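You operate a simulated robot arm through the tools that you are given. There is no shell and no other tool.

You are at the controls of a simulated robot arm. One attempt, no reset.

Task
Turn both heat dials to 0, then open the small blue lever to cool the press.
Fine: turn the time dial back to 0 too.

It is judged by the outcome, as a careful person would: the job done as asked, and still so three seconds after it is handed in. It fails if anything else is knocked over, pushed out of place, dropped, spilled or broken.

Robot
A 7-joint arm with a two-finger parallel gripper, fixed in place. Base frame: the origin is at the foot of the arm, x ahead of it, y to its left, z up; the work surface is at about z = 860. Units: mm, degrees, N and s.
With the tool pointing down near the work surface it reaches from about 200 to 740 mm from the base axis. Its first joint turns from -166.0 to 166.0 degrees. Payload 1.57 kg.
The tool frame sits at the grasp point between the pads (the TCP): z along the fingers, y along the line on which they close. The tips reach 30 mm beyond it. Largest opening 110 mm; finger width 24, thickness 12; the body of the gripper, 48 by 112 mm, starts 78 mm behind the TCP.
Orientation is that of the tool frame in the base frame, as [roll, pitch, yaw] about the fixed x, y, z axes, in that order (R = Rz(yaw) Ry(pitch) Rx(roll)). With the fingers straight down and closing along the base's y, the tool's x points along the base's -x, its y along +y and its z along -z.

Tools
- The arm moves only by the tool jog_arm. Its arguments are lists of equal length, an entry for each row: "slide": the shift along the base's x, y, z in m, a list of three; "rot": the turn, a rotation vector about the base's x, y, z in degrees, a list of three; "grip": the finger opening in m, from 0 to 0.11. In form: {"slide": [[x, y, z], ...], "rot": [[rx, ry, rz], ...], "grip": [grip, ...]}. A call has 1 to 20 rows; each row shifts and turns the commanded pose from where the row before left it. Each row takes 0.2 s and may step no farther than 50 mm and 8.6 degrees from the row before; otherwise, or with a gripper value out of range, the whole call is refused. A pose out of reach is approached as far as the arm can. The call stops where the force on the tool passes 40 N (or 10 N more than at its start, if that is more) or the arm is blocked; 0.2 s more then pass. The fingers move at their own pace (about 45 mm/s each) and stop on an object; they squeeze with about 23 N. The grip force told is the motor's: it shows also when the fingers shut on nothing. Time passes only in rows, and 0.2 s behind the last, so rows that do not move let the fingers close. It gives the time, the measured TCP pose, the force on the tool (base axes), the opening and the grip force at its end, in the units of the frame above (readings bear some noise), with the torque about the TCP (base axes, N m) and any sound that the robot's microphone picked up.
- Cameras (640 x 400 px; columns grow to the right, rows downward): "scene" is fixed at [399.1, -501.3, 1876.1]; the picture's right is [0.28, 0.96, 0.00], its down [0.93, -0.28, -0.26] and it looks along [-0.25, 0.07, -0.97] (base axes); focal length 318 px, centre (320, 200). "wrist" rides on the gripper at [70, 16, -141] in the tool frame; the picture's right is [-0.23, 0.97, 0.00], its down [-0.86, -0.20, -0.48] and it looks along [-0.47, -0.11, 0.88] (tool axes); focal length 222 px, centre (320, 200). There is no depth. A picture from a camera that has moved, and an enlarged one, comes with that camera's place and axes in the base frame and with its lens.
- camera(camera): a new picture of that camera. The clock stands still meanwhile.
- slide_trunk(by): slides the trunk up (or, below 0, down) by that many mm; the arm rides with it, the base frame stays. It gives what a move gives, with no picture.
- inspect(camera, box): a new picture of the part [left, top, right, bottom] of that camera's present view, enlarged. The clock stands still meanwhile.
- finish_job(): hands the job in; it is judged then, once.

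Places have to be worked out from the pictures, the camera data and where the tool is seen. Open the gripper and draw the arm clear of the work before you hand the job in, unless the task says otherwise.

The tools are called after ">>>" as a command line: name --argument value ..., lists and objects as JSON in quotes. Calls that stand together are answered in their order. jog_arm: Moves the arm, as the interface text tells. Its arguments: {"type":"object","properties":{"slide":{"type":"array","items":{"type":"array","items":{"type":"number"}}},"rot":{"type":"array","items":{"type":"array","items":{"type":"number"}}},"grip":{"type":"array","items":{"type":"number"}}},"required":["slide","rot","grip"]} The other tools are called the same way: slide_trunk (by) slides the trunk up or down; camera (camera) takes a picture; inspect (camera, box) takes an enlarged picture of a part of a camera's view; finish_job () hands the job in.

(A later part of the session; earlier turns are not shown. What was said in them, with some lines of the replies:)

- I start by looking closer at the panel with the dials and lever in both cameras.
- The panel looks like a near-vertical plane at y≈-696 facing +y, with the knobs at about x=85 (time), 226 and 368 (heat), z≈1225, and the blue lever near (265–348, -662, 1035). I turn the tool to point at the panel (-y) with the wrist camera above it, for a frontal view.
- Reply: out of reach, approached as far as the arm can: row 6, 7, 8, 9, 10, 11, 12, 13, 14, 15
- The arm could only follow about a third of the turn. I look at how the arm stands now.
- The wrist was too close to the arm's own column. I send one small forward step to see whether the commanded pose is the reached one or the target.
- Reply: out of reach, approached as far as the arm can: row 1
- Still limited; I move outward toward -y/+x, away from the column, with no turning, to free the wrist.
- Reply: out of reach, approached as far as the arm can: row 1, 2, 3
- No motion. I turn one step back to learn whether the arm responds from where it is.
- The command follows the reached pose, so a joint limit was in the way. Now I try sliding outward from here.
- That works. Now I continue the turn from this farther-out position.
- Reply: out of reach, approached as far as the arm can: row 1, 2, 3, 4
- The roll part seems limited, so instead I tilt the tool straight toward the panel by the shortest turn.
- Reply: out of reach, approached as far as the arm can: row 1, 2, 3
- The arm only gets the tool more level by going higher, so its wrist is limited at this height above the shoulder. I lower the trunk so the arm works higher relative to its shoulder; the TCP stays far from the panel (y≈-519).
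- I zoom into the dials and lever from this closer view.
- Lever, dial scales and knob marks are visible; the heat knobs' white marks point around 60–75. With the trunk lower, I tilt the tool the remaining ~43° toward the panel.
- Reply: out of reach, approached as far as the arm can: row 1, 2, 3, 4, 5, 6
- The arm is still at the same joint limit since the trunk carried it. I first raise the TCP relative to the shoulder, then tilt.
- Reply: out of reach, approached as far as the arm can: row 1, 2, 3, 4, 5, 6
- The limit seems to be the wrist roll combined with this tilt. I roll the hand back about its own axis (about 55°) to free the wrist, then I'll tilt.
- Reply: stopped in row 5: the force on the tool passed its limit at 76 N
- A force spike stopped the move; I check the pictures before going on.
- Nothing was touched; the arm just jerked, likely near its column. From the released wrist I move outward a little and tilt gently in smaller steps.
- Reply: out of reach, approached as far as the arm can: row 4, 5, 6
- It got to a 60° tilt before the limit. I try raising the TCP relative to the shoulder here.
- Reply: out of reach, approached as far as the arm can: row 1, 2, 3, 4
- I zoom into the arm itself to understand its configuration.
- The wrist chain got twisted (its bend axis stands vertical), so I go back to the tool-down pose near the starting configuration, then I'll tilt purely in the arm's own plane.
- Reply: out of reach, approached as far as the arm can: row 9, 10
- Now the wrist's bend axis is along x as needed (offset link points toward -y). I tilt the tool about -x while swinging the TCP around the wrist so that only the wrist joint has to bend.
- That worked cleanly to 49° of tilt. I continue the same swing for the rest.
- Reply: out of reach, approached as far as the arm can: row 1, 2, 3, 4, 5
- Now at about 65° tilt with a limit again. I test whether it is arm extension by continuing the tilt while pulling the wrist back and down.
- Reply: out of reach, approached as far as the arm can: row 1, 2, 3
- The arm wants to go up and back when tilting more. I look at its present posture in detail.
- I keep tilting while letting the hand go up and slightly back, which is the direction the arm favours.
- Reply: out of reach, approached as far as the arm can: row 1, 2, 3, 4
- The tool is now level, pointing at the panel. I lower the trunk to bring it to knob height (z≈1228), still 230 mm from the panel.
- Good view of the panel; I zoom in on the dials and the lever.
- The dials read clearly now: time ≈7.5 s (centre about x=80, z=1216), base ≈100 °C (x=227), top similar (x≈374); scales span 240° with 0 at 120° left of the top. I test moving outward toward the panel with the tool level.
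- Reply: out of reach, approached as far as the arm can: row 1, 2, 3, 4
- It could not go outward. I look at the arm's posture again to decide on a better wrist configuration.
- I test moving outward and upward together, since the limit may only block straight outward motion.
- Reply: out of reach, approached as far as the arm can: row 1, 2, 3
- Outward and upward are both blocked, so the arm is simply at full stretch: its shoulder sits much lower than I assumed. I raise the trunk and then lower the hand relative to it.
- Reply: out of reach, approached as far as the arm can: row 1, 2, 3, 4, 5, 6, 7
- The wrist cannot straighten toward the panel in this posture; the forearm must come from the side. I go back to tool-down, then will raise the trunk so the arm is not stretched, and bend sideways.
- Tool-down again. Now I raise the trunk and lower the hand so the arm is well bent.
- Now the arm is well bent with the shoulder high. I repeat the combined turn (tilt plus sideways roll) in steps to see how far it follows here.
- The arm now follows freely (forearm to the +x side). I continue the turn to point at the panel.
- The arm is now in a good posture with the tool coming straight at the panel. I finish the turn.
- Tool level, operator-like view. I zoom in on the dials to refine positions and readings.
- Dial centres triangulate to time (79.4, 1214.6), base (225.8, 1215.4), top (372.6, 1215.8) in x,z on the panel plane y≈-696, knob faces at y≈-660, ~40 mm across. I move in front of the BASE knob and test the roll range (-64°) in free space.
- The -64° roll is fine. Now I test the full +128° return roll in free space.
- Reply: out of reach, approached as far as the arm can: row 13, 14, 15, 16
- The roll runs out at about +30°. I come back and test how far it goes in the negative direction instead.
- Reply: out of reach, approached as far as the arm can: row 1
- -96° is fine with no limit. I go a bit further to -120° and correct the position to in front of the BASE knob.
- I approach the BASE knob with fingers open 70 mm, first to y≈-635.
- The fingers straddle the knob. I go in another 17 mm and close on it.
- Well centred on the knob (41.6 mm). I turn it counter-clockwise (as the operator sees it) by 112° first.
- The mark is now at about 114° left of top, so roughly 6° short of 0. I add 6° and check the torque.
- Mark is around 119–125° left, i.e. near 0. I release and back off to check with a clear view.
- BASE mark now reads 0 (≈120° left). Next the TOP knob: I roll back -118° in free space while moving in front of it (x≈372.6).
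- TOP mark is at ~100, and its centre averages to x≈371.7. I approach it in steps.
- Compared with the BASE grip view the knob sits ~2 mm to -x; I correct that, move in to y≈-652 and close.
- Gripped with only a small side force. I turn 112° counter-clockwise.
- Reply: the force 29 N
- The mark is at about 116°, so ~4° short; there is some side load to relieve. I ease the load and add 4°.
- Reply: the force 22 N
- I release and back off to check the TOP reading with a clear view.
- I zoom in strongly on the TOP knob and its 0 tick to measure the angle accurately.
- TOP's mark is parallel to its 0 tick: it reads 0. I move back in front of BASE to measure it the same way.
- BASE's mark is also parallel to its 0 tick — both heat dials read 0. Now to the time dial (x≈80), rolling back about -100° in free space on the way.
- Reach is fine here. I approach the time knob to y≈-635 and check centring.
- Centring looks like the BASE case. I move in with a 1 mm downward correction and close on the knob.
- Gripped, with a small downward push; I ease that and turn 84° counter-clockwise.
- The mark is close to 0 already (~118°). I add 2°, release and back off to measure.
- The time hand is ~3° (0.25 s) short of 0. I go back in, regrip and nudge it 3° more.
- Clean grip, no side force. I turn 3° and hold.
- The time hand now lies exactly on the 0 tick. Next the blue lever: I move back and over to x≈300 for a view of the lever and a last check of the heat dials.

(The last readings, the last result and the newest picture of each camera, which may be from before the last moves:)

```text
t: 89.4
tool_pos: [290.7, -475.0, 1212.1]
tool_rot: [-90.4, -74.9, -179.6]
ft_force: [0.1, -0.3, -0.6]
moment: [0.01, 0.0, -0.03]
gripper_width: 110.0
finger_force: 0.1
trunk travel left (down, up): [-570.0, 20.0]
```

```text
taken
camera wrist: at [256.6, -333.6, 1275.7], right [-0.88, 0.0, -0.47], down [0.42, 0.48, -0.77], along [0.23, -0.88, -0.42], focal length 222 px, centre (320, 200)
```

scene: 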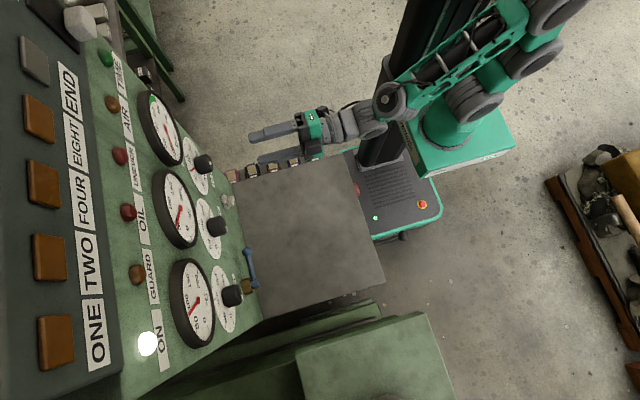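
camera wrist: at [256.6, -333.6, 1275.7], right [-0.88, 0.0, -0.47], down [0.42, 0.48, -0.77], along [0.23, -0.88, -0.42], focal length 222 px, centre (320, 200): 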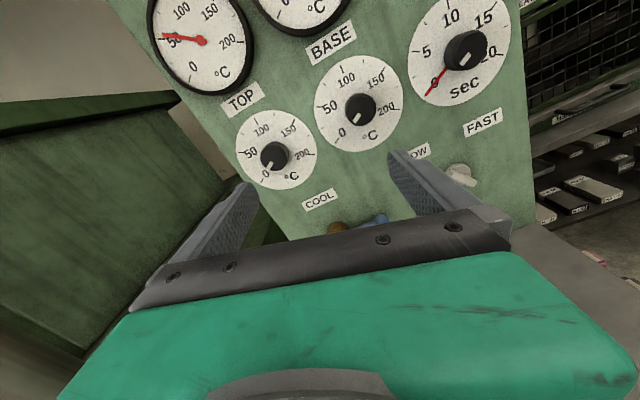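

>>> inspect --camera "wrist" --box '[250, 140, 300, 190]'

>>> inspect --camera "wrist" --box '[330, 90, 390, 150]'

>>> inspect --camera "wrist" --box '[290, 170, 420, 240]'

```text
8.00 times, centred on (275, 165) of wrist
camera zoom: at [256.6, -333.6, 1275.7], right [-0.88, 0.0, -0.47], down [0.42, 0.48, -0.77], along [0.23, -0.88, -0.42], focal length 1777 px, centre (680, 480)
```

zoom: 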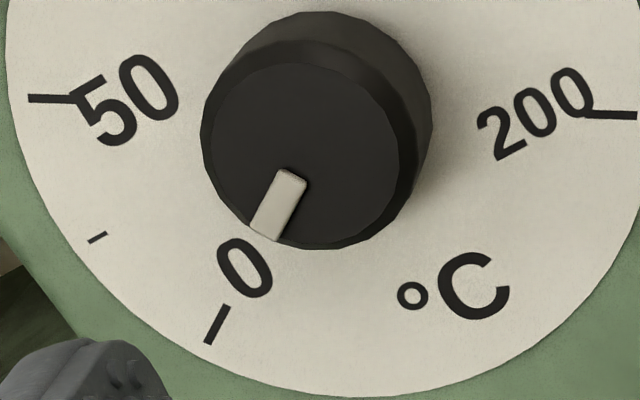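

```text
6.67 times, centred on (360, 120) of wrist
camera zoom: at [256.6, -333.6, 1275.7], right [-0.88, 0.0, -0.47], down [0.42, 0.48, -0.77], along [0.23, -0.88, -0.42], focal length 1481 px, centre (53, 733)
```

zoom: 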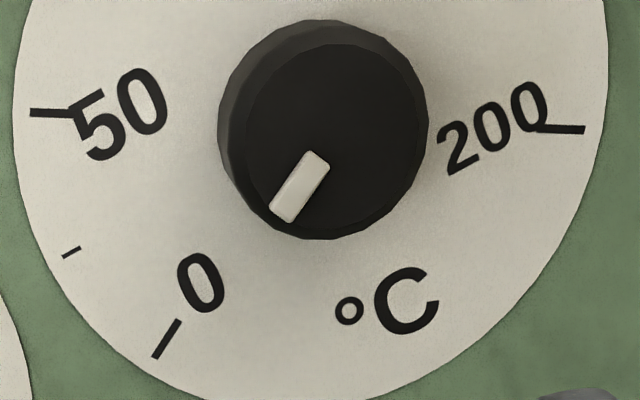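

```text
4.92 times, centred on (355, 205) of wrist
camera zoom: at [256.6, -333.6, 1275.7], right [-0.88, 0.0, -0.47], down [0.42, 0.48, -0.77], along [0.23, -0.88, -0.42], focal length 1094 px, centre (148, 175)
```

zoom: 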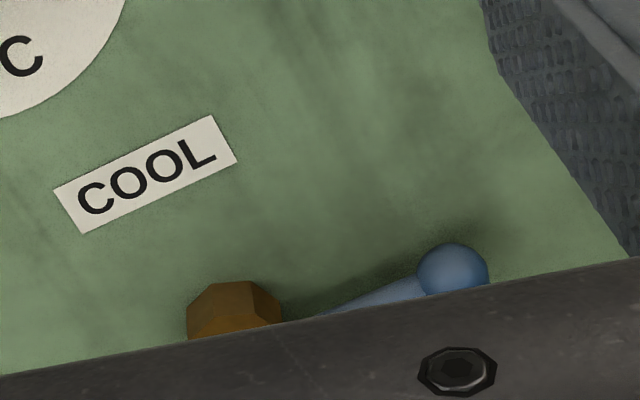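

I zoom further on each heat dial's mark and 0 tick for precision.

>>> inspect --camera "wrist" --box '[250, 157, 290, 187]'

>>> inspect --camera "wrist" --box '[330, 115, 370, 145]'

```text
13.33 times, centred on (270, 172) of wrist
camera zoom: at [256.6, -333.6, 1275.7], right [-0.88, 0.0, -0.47], down [0.42, 0.48, -0.77], along [0.23, -0.88, -0.42], focal length 2962 px, centre (987, 573)
```

zoom: 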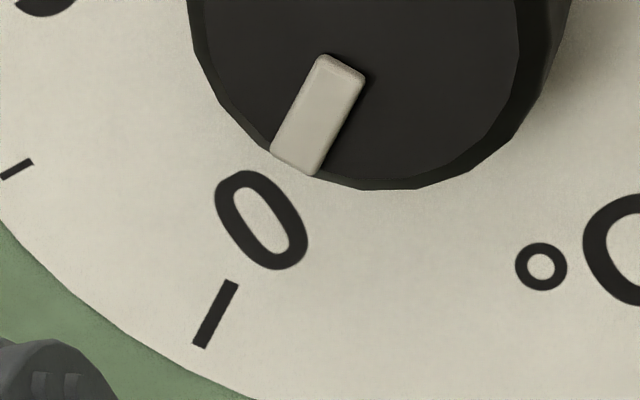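

```text
13.33 times, centred on (350, 130) of wrist
camera zoom: at [256.6, -333.6, 1275.7], right [-0.88, 0.0, -0.47], down [0.42, 0.48, -0.77], along [0.23, -0.88, -0.42], focal length 2962 px, centre (-80, 1133)
```

zoom: 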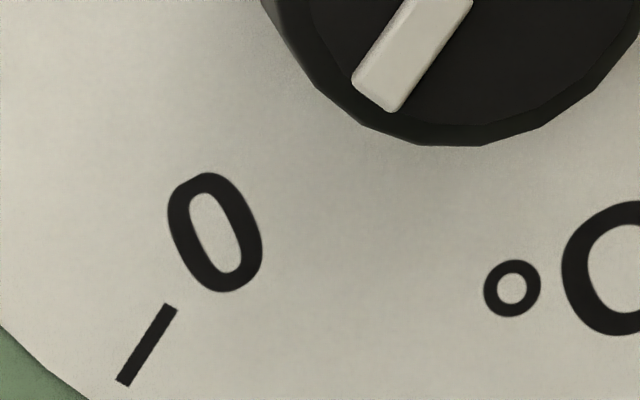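

Both heat marks align with their 0 ticks within about 1°. Now I lower the hand to see the blue lever clearly.

>>> jog_arm --slide '[[0.0, 0.005, -0.03], [0.0, 0.005, -0.03], [0.0, 0.005, -0.03], [0.0, 0.005, -0.03]]' --rot '[[0, 0, 0], [0, 0, 0], [0, 0, 0], [0, 0, 0]]' --grip '[0.11, 0.11, 0.11, 0.11]'

>>> camera --camera "wrist"

>>> inspect --camera "wrist" --box '[230, 80, 420, 200]'

```text
t: 90.4
tool_pos: [290.6, -457.1, 1095.5]
tool_rot: [-90.4, -74.8, -179.6]
ft_force: [0.8, -0.2, -0.2]
moment: [0.02, -0.02, 0.01]
gripper_width: 110.1
finger_force: 0.1
trunk travel left (down, up): [-570.0, 20.0]
```

```text
taken
camera wrist: at [256.2, -315.4, 1158.0], right [-0.88, 0.0, -0.47], down [0.42, 0.48, -0.77], along [0.23, -0.88, -0.42], focal length 222 px, centre (320, 200)
```

wrist: 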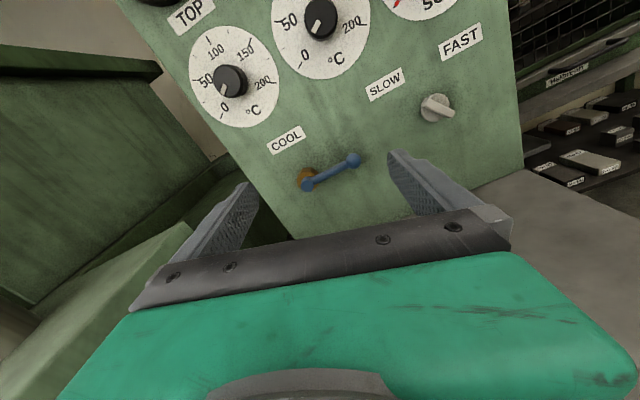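

```text
3.33 times, centred on (325, 140) of wrist
camera zoom: at [256.2, -315.4, 1158.0], right [-0.88, 0.0, -0.47], down [0.42, 0.48, -0.77], along [0.23, -0.88, -0.42], focal length 740 px, centre (303, 400)
```

zoom: 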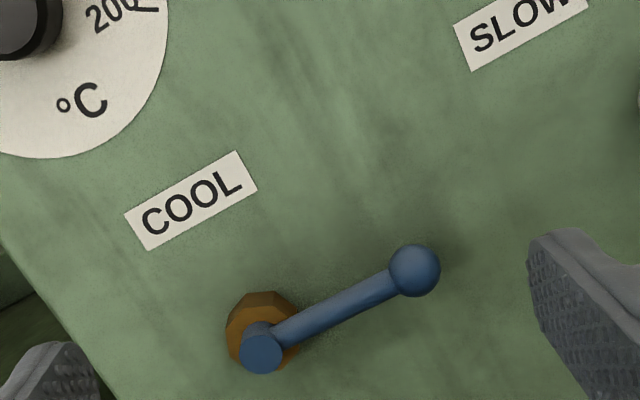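

The lever: brass valve with pivot near (349, -660, 1031), lever arm horizontal to a ball at (265, -662, 1031). I'll push it with closed fingers as a stick; first I close the fingers, roll so the camera sits to the side, and come in above the arm.

>>> jog_arm --slide '[[0, -0.01, -0.002], [0, -0.01, -0.002], [0, -0.01, -0.002], [0, -0.01, -0.002], [0, -0.01, -0.002], [0, -0.01, -0.002], [0, -0.01, -0.002], [0, -0.01, -0.002], [0, -0.01, -0.002], [0, -0.01, -0.002], [0, -0.01, 0]]' --rot '[[0, -8.2, 0], [0, -8.2, 0], [0, -8.2, 0], [0, -8.2, 0], [0, -8.2, 0], [0, -8.2, 0], [0, -8.2, 0], [0, -8.2, 0], [0, -8.2, 0], [0, -8.2, 0], [0, -8.2, 0]]' --grip '[0.09, 0.07, 0.05, 0.03, 0.01, 0.0, 0.0, 0.0, 0.0, 0.0, 0.0]'

>>> camera --camera "wrist"

>>> camera --camera "scene"

```text
t: 92.8
tool_pos: [291.1, -566.8, 1075.4]
tool_rot: [-90.0, 15.5, -179.9]
ft_force: [-0.3, -0.4, -0.5]
moment: [0.02, -0.02, 0.01]
gripper_width: 0.3
finger_force: 21.8
trunk travel left (down, up): [-570.0, 20.0]
```

```text
taken
camera wrist: at [227.3, -424.8, 1040.5], right [0.48, 0.0, -0.88], down [0.77, 0.48, 0.42], along [0.42, -0.88, 0.23], focal length 222 px, centre (320, 200)
```

wrist: 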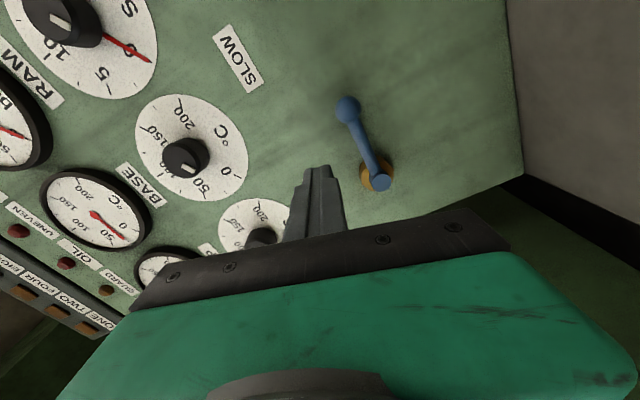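

```text
taken
```

scene: 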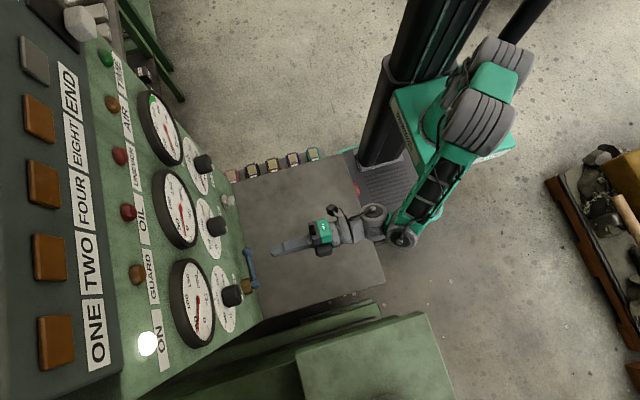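

Lever z≈1029, ball at x≈263, pivot x≈350. I move in above the arm to y≈-648 (tips at -678).

>>> jog_arm --slide '[[-0.001, -0.025, 0], [0, -0.025, 0], [0, -0.02, 0], [0, -0.011, 0], [0, 0, 0]]' --rot '[[0, 0, 0], [0, 0, 0], [0, 0, 0], [0, 0, 0], [0, 0, 0]]' --grip '[0, 0, 0, 0, 0]'

>>> camera --camera "wrist"

>>> inspect --camera "scene" --box '[190, 200, 340, 320]'

```text
t: 94.0
tool_pos: [288.6, -648.2, 1075.3]
tool_rot: [-90.0, 15.4, -179.9]
ft_force: [-0.5, -0.3, 0.7]
moment: [0.0, -0.03, 0.04]
gripper_width: 0.2
finger_force: 21.0
trunk travel left (down, up): [-570.0, 20.0]
```

```text
taken
camera wrist: at [225.0, -506.4, 1039.2], right [0.48, 0.0, -0.88], down [0.77, 0.48, 0.42], along [0.42, -0.88, 0.23], focal length 222 px, centre (320, 200)
```

wrist: 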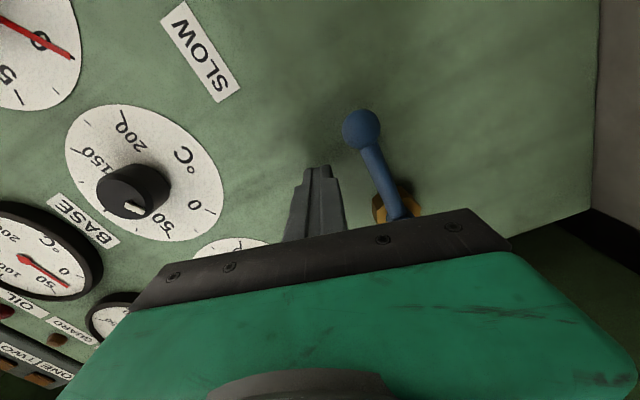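

```text
3.33 times, centred on (265, 260) of scene
camera zoom: at [399.1, -501.3, 1876.1], right [0.28, 0.96, 0.0], down [0.93, -0.28, -0.26], along [-0.25, 0.07, -0.97], focal length 1062 px, centre (503, 0)
```

zoom: 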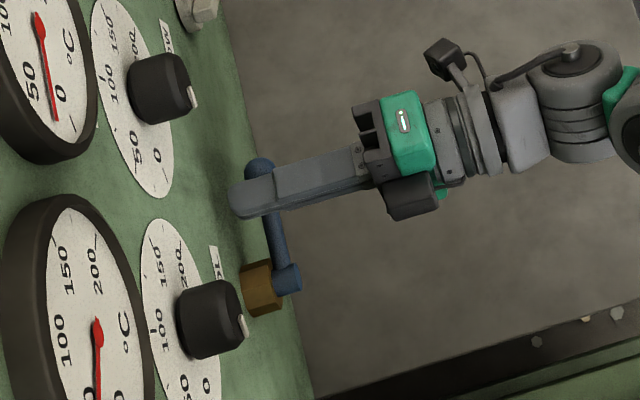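

The stick is right above the arm. I lower gently to contact and a few millimetres beyond, watching the force.

>>> jog_arm --slide '[[0, 0, -0.01], [0, 0, -0.01], [0, 0, -0.004], [0, 0, -0.002], [0, 0, -0.002], [0, 0, -0.001]]' --rot '[[0, 0, 0], [0, 0, 0], [0, 0, 0], [0, 0, 0], [0, 0, 0], [0, 0, 0]]' --grip '[0, 0, 0, 0, 0, 0]'

```text
t: 95.4
tool_pos: [288.4, -646.9, 1046.4]
tool_rot: [-90.0, 15.3, -179.9]
ft_force: [0.0, -0.8, -0.1]
moment: [0.0, 0.01, 0.01]
gripper_width: 0.0
finger_force: 21.7
trunk travel left (down, up): [-570.0, 20.0]
```

>>> jog_arm --slide '[[0, 0, -0.002], [0, 0, -0.002], [0, 0, -0.001], [0, 0, -0.001]]' --rot '[[0, 0, 0], [0, 0, 0], [0, 0, 0], [0, 0, 0]]' --grip '[0, 0, 0, 0]'

>>> camera --camera "wrist"

```text
t: 96.4
tool_pos: [287.1, -646.9, 1040.4]
tool_rot: [-90.0, 15.3, -179.9]
ft_force: [-1.0, 0.5, 0.6]
moment: [-0.03, -0.02, 0.01]
gripper_width: 0.1
finger_force: 21.3
trunk travel left (down, up): [-570.0, 20.0]
```

```text
taken
camera wrist: at [225.6, -505.4, 1004.9], right [0.48, 0.0, -0.88], down [0.77, 0.48, 0.42], along [0.42, -0.88, 0.23], focal length 222 px, centre (320, 200)
```

wrist: 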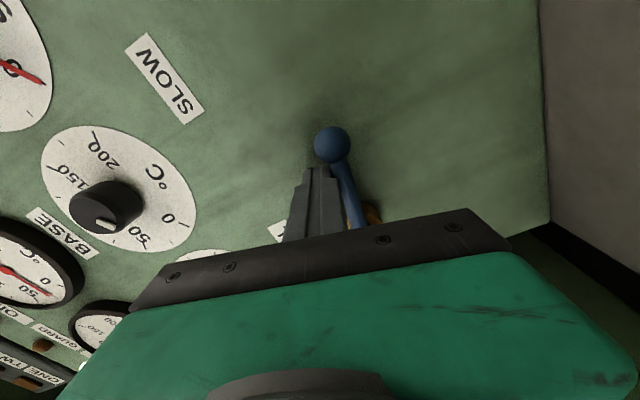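

No force yet; I zoom in on the contact.

>>> inspect --camera "wrist" --box '[270, 110, 400, 240]'

>>> inspect --camera "scene" --box '[230, 230, 310, 300]'

```text
3.08 times, centred on (335, 175) of wrist
camera zoom: at [225.6, -505.4, 1004.9], right [0.48, 0.0, -0.88], down [0.77, 0.48, 0.42], along [0.42, -0.88, 0.23], focal length 684 px, centre (274, 277)
```

zoom: 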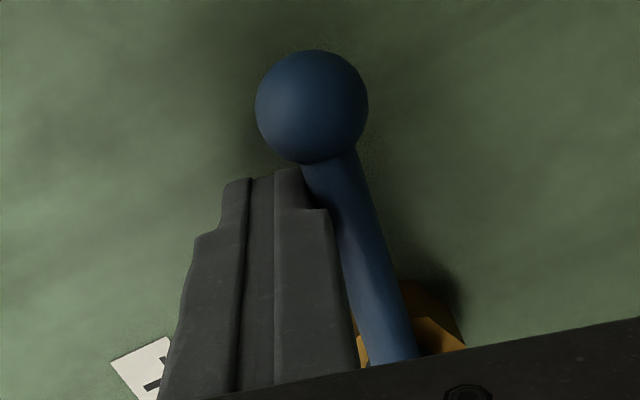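

```text
5.71 times, centred on (270, 265) of scene
camera zoom: at [399.1, -501.3, 1876.1], right [0.28, 0.96, 0.0], down [0.93, -0.28, -0.26], along [-0.25, 0.07, -0.97], focal length 1820 px, centre (606, -171)
```

zoom: 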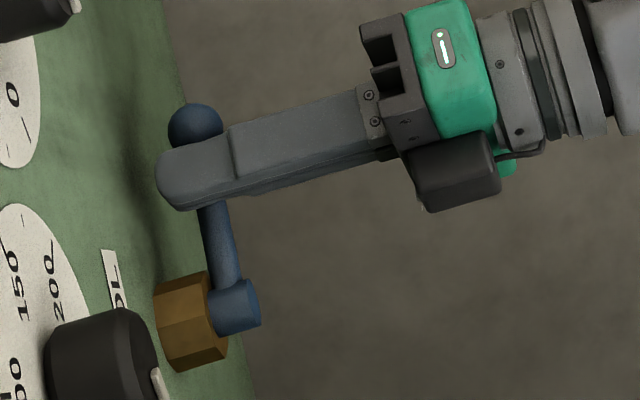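

The ball has moved from z≈1029 to ≈1017 with almost no force, so the lever turns downward freely. I continue along the arc to about 40°.

>>> jog_arm --slide '[[0.0, 0, -0.004], [0.0, 0, -0.005], [0.0003, 0, -0.005], [0.001, 0, -0.0055], [0.0012, 0, -0.0055], [0.0015, 0, -0.0052], [0.0018, 0, -0.0052]]' --rot '[[0, 0, 0], [0, 0, 0], [0, 0, 0], [0, 0, 0], [0, 0, 0], [0, 0, 0], [0, 0, 0]]' --grip '[0, 0, 0, 0, 0, 0, 0]'

>>> camera --camera "wrist"

>>> camera --camera "scene"

```text
t: 98.0
tool_pos: [295.3, -646.3, 1003.5]
tool_rot: [-90.1, 15.4, -179.9]
ft_force: [-0.4, -0.6, -0.1]
moment: [-0.02, -0.01, -0.03]
gripper_width: 0.1
finger_force: 20.9
trunk travel left (down, up): [-570.0, 20.0]
```

```text
taken
camera wrist: at [231.6, -505.1, 969.4], right [0.48, 0.0, -0.88], down [0.77, 0.48, 0.42], along [0.42, -0.88, 0.23], focal length 222 px, centre (320, 200)
```

wrist: 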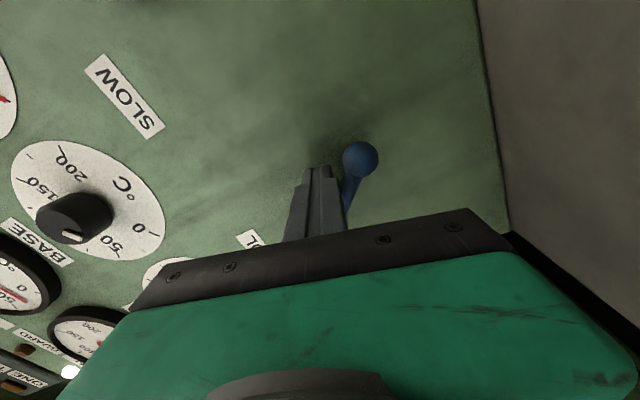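

```text
taken
```

scene: 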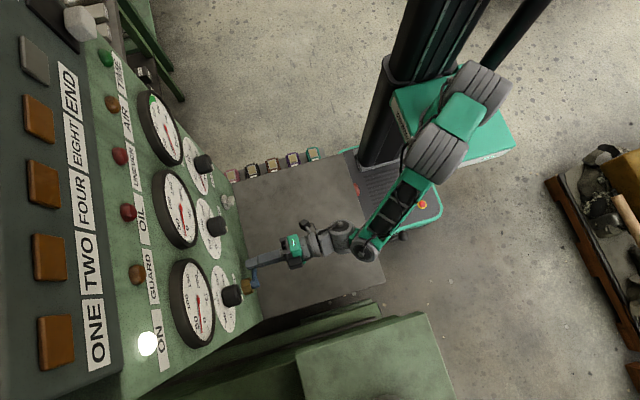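

The lever follows. I check clearance of the wrist blocks over the table edge.

>>> inspect --camera "scene" --box '[240, 180, 440, 310]'

>>> inspect --camera "wrist" --box '[270, 110, 420, 240]'

```text
3.08 times, centred on (340, 245) of scene
camera zoom: at [399.1, -501.3, 1876.1], right [0.28, 0.96, 0.0], down [0.93, -0.28, -0.26], along [-0.25, 0.07, -0.97], focal length 980 px, centre (258, 62)
```

zoom: 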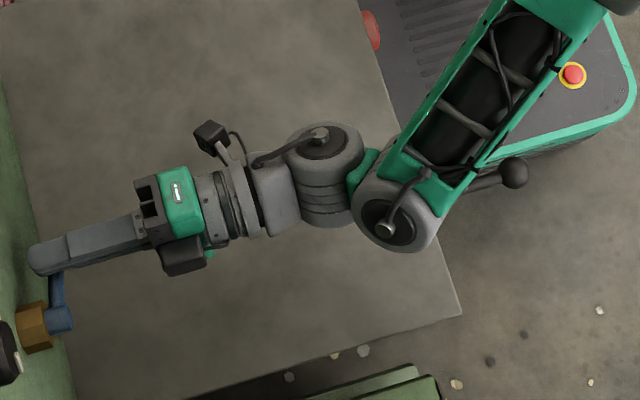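

```text
3.08 times, centred on (345, 175) of wrist
camera zoom: at [231.6, -505.1, 969.4], right [0.48, 0.0, -0.88], down [0.77, 0.48, 0.42], along [0.42, -0.88, 0.23], focal length 684 px, centre (243, 277)
```

zoom: 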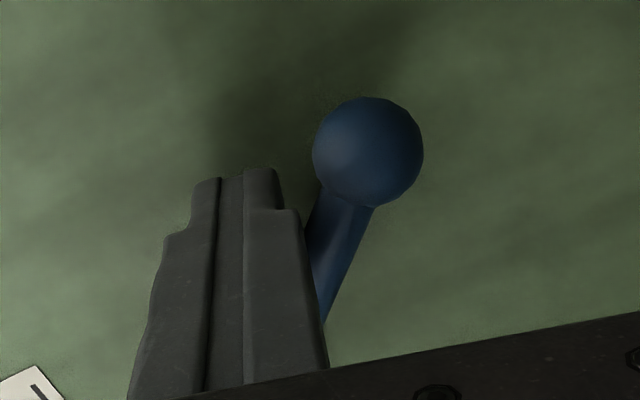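

The lever is at ≈46° down. Everything else (table at 860, crank knob far below at z≈710) is clear, so I continue the arc toward vertical in small steps.

>>> jog_arm --slide '[[0.0025, 0, -0.0052], [0.0025, 0, -0.0052], [0.0035, 0, -0.004], [0.0036, 0, -0.004], [0.004, 0, -0.0034], [0.0043, 0, -0.0033], [0.0046, 0, -0.0026], [0.0046, 0, -0.0026]]' --rot '[[0, 0, 0], [0, 0, 0], [0, 0, 0], [0, 0, 0], [0, 0, 0], [0, 0, 0], [0, 0, 0], [0, 0, 0]]' --grip '[0, 0, 0, 0, 0, 0, 0, 0]'

>>> inspect --camera "wrist" --box '[270, 110, 420, 240]'

>>> inspect --camera "scene" --box '[220, 180, 420, 310]'

```text
t: 99.8
tool_pos: [325.0, -645.7, 973.6]
tool_rot: [-90.0, 15.4, -179.9]
ft_force: [-1.3, -0.5, 0.4]
moment: [-0.01, -0.02, 0.0]
gripper_width: 0.1
finger_force: 20.7
trunk travel left (down, up): [-570.0, 20.0]
```

```text
3.08 times, centred on (345, 175) of wrist
camera zoom: at [261.6, -505.4, 939.7], right [0.48, 0.0, -0.88], down [0.77, 0.48, 0.42], along [0.42, -0.88, 0.23], focal length 684 px, centre (243, 277)
```

zoom: 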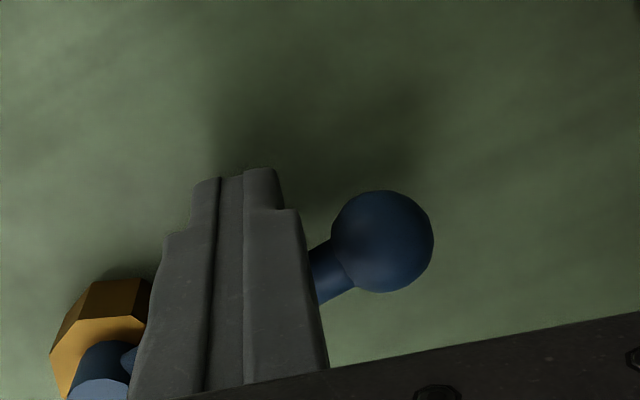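

```text
3.08 times, centred on (320, 245) of scene
camera zoom: at [399.1, -501.3, 1876.1], right [0.28, 0.96, 0.0], down [0.93, -0.28, -0.26], along [-0.25, 0.07, -0.97], focal length 980 px, centre (320, 62)
```

zoom: 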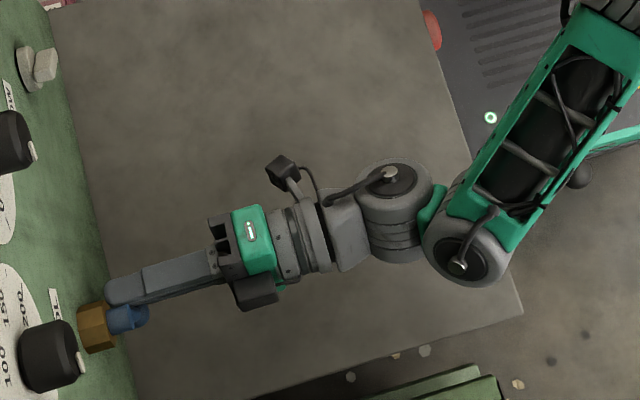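

The lever is at ≈86°. I push a bit further to bring it fully vertical, watching for the end stop.

>>> jog_arm --slide '[[0.002, 0, -0.0008], [0.002, 0, -0.0006], [0.001, 0, 0], [0.001, 0, 0]]' --rot '[[0, 0, 0], [0, 0, 0], [0, 0, 0], [0, 0, 0]]' --grip '[0, 0, 0, 0]'

>>> inspect --camera "wrist" --box '[270, 110, 420, 240]'

```text
t: 100.8
tool_pos: [330.9, -646.3, 972.1]
tool_rot: [-90.0, 15.4, 180.0]
ft_force: [-4.1, 0.0, 2.2]
moment: [-0.06, -0.01, -0.04]
gripper_width: 0.0
finger_force: 21.3
trunk travel left (down, up): [-570.0, 20.0]
```

```text
3.08 times, centred on (345, 175) of wrist
camera zoom: at [266.5, -506.0, 937.8], right [0.48, 0.0, -0.88], down [0.77, 0.48, 0.42], along [0.42, -0.88, 0.23], focal length 684 px, centre (243, 277)
```

zoom: 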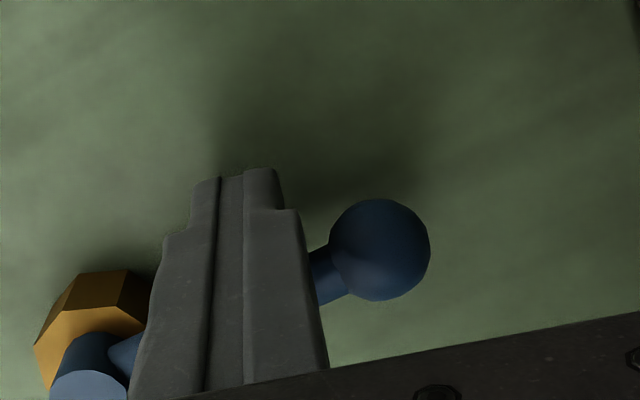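

The ball is now straight below the pivot (≈90°) and the force starts to rise. I press one more millimetre to confirm the stop.

>>> jog_arm --slide '[[0.001, 0, 0], [0, 0, 0]]' --rot '[[0, 0, 0], [0, 0, 0]]' --grip '[0, 0]'

```text
t: 101.4
tool_pos: [330.0, -646.5, 973.6]
tool_rot: [-90.0, 15.5, -179.9]
ft_force: [-10.3, -1.4, 2.6]
moment: [-0.03, 0.0, -0.13]
gripper_width: 0.0
finger_force: 21.1
trunk travel left (down, up): [-570.0, 20.0]
```

The end stop is confirmed (10 N, no motion). I back off to -x away from the lever, then withdraw straight out.

>>> jog_arm --slide '[[-0.005, 0, 0], [-0.01, 0, 0], [-0.015, 0, 0.002], [0, 0.02, 0], [0, 0.03, 0.005], [0, 0.03, 0.01], [0, 0.03, 0.02], [0, 0.02, 0.03], [0, 0, 0.03]]' --rot '[[0, 0, 0], [0, 0, 0], [0, 0, 0], [0, 0, 0], [0, 0, 0], [0, 0, 0], [0, 0, 0], [0, 0, 0], [0, 0, 0]]' --grip '[0, 0, 0, 0, 0, 0, 0, 0, 0]'

>>> camera --camera "wrist"

>>> camera --camera "scene"

```text
t: 103.4
tool_pos: [302.1, -515.2, 1069.9]
tool_rot: [-89.9, 15.3, -179.8]
ft_force: [-0.7, 0.5, 0.0]
moment: [0.02, 0.02, 0.01]
gripper_width: 0.0
finger_force: 21.2
trunk travel left (down, up): [-570.0, 20.0]
```

```text
taken
camera wrist: at [237.9, -374.0, 1036.0], right [0.48, 0.0, -0.88], down [0.77, 0.48, 0.42], along [0.42, -0.88, 0.23], focal length 222 px, centre (320, 200)
```

wrist: 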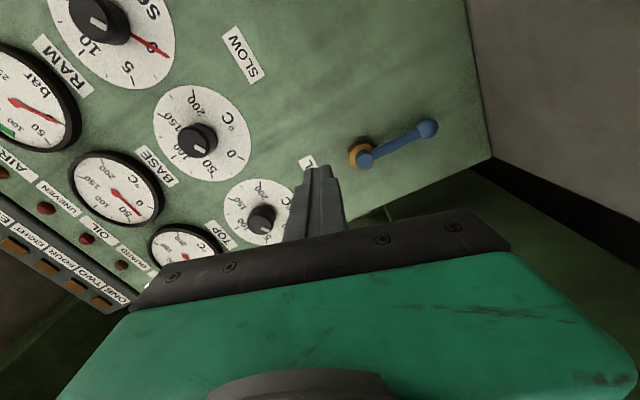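

```text
taken
```

scene: 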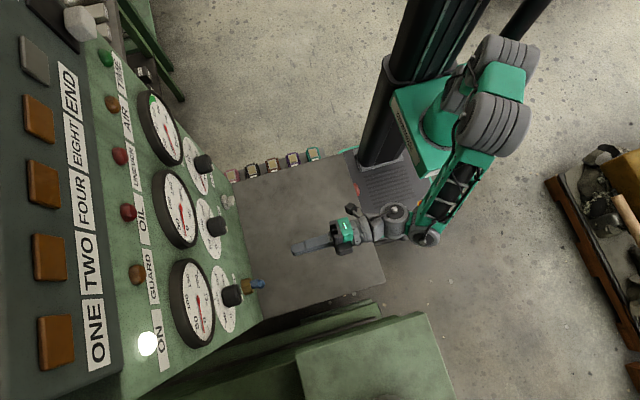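

The lever stays pointing straight down. I open the gripper, draw the arm back, and turn the camera upright for a final check of everything.

>>> jog_arm --slide '[[0, 0.01, 0.01], [-0.005, 0.01, 0.01], [-0.005, 0.01, 0.01], [-0.005, 0.01, 0.01], [-0.005, 0.01, 0.01], [-0.005, 0.01, 0.01], [-0.005, 0.01, 0.01], [-0.005, 0.01, 0.01], [-0.005, 0, 0.01], [0, 0, 0.01], [0, 0, 0.01]]' --rot '[[0, 8, 0], [0, 8, 0], [0, 8, 0], [0, 8, 0], [0, 8, 0], [0, 8, 0], [0, 8, 0], [0, 8, 0], [0, 8, 0], [0, 8, 0], [0, 8, 0]]' --grip '[0.02, 0.04, 0.06, 0.08, 0.1, 0.11, 0.11, 0.11, 0.11, 0.11, 0.11]'

>>> camera --camera "wrist"

>>> inspect --camera "wrist" --box '[180, 20, 500, 220]'

>>> camera --camera "scene"

```text
t: 105.8
tool_pos: [262.1, -436.4, 1179.8]
tool_rot: [-90.4, -72.8, -179.5]
ft_force: [-0.5, -0.1, 0.6]
moment: [0.01, 0.01, 0.02]
gripper_width: 110.0
finger_force: 0.0
trunk travel left (down, up): [-570.0, 20.0]
```

```text
taken
camera wrist: at [225.4, -295.4, 1240.7], right [-0.86, 0.0, -0.51], down [0.44, 0.48, -0.76], along [0.24, -0.88, -0.41], focal length 222 px, centre (320, 200)
```

wrist: 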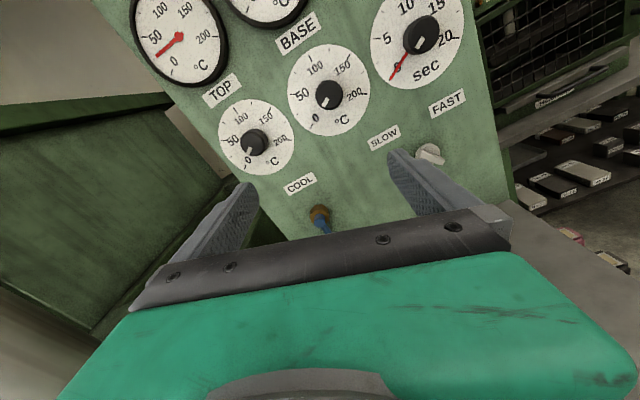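

```text
2.00 times, centred on (340, 120) of wrist
camera zoom: at [225.4, -295.4, 1240.7], right [-0.86, 0.0, -0.51], down [0.44, 0.48, -0.76], along [0.24, -0.88, -0.41], focal length 444 px, centre (280, 360)
```

zoom: 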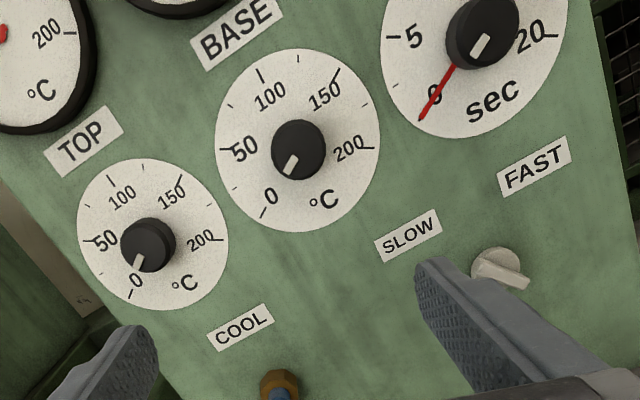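

```text
taken
```

scene: 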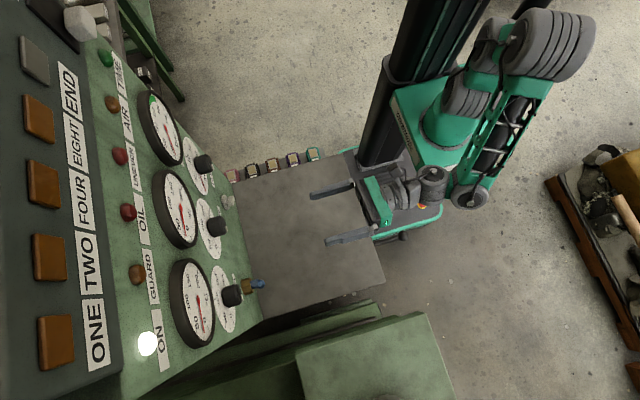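

Everything checks out: TOP and BASE read 0 °C, the time hand is on 0 s, and the blue COOL lever is fully open against its stop. The gripper is open, the arm is clear, and nothing else was moved. I hand the job in.

>>> finish_job

```text
The job is handed in.
```

The job is handed in. Both heat dials (TOP and BASE) are at 0, within about 1–2 °C as measured in the pictures. The time dial's hand sits on its 0 mark.

After the dials, I swung the blue COOL lever from horizontal down to vertical. It stopped firmly at about 90°, and both temperature gauges were reading lower by the end. Nothing marked which way the lever opens. I tried downward first; it moved freely there to the stop, so I took that as open.

In the final pictures nothing else had moved. I opened the gripper and drew the arm back from the panel before handing in.
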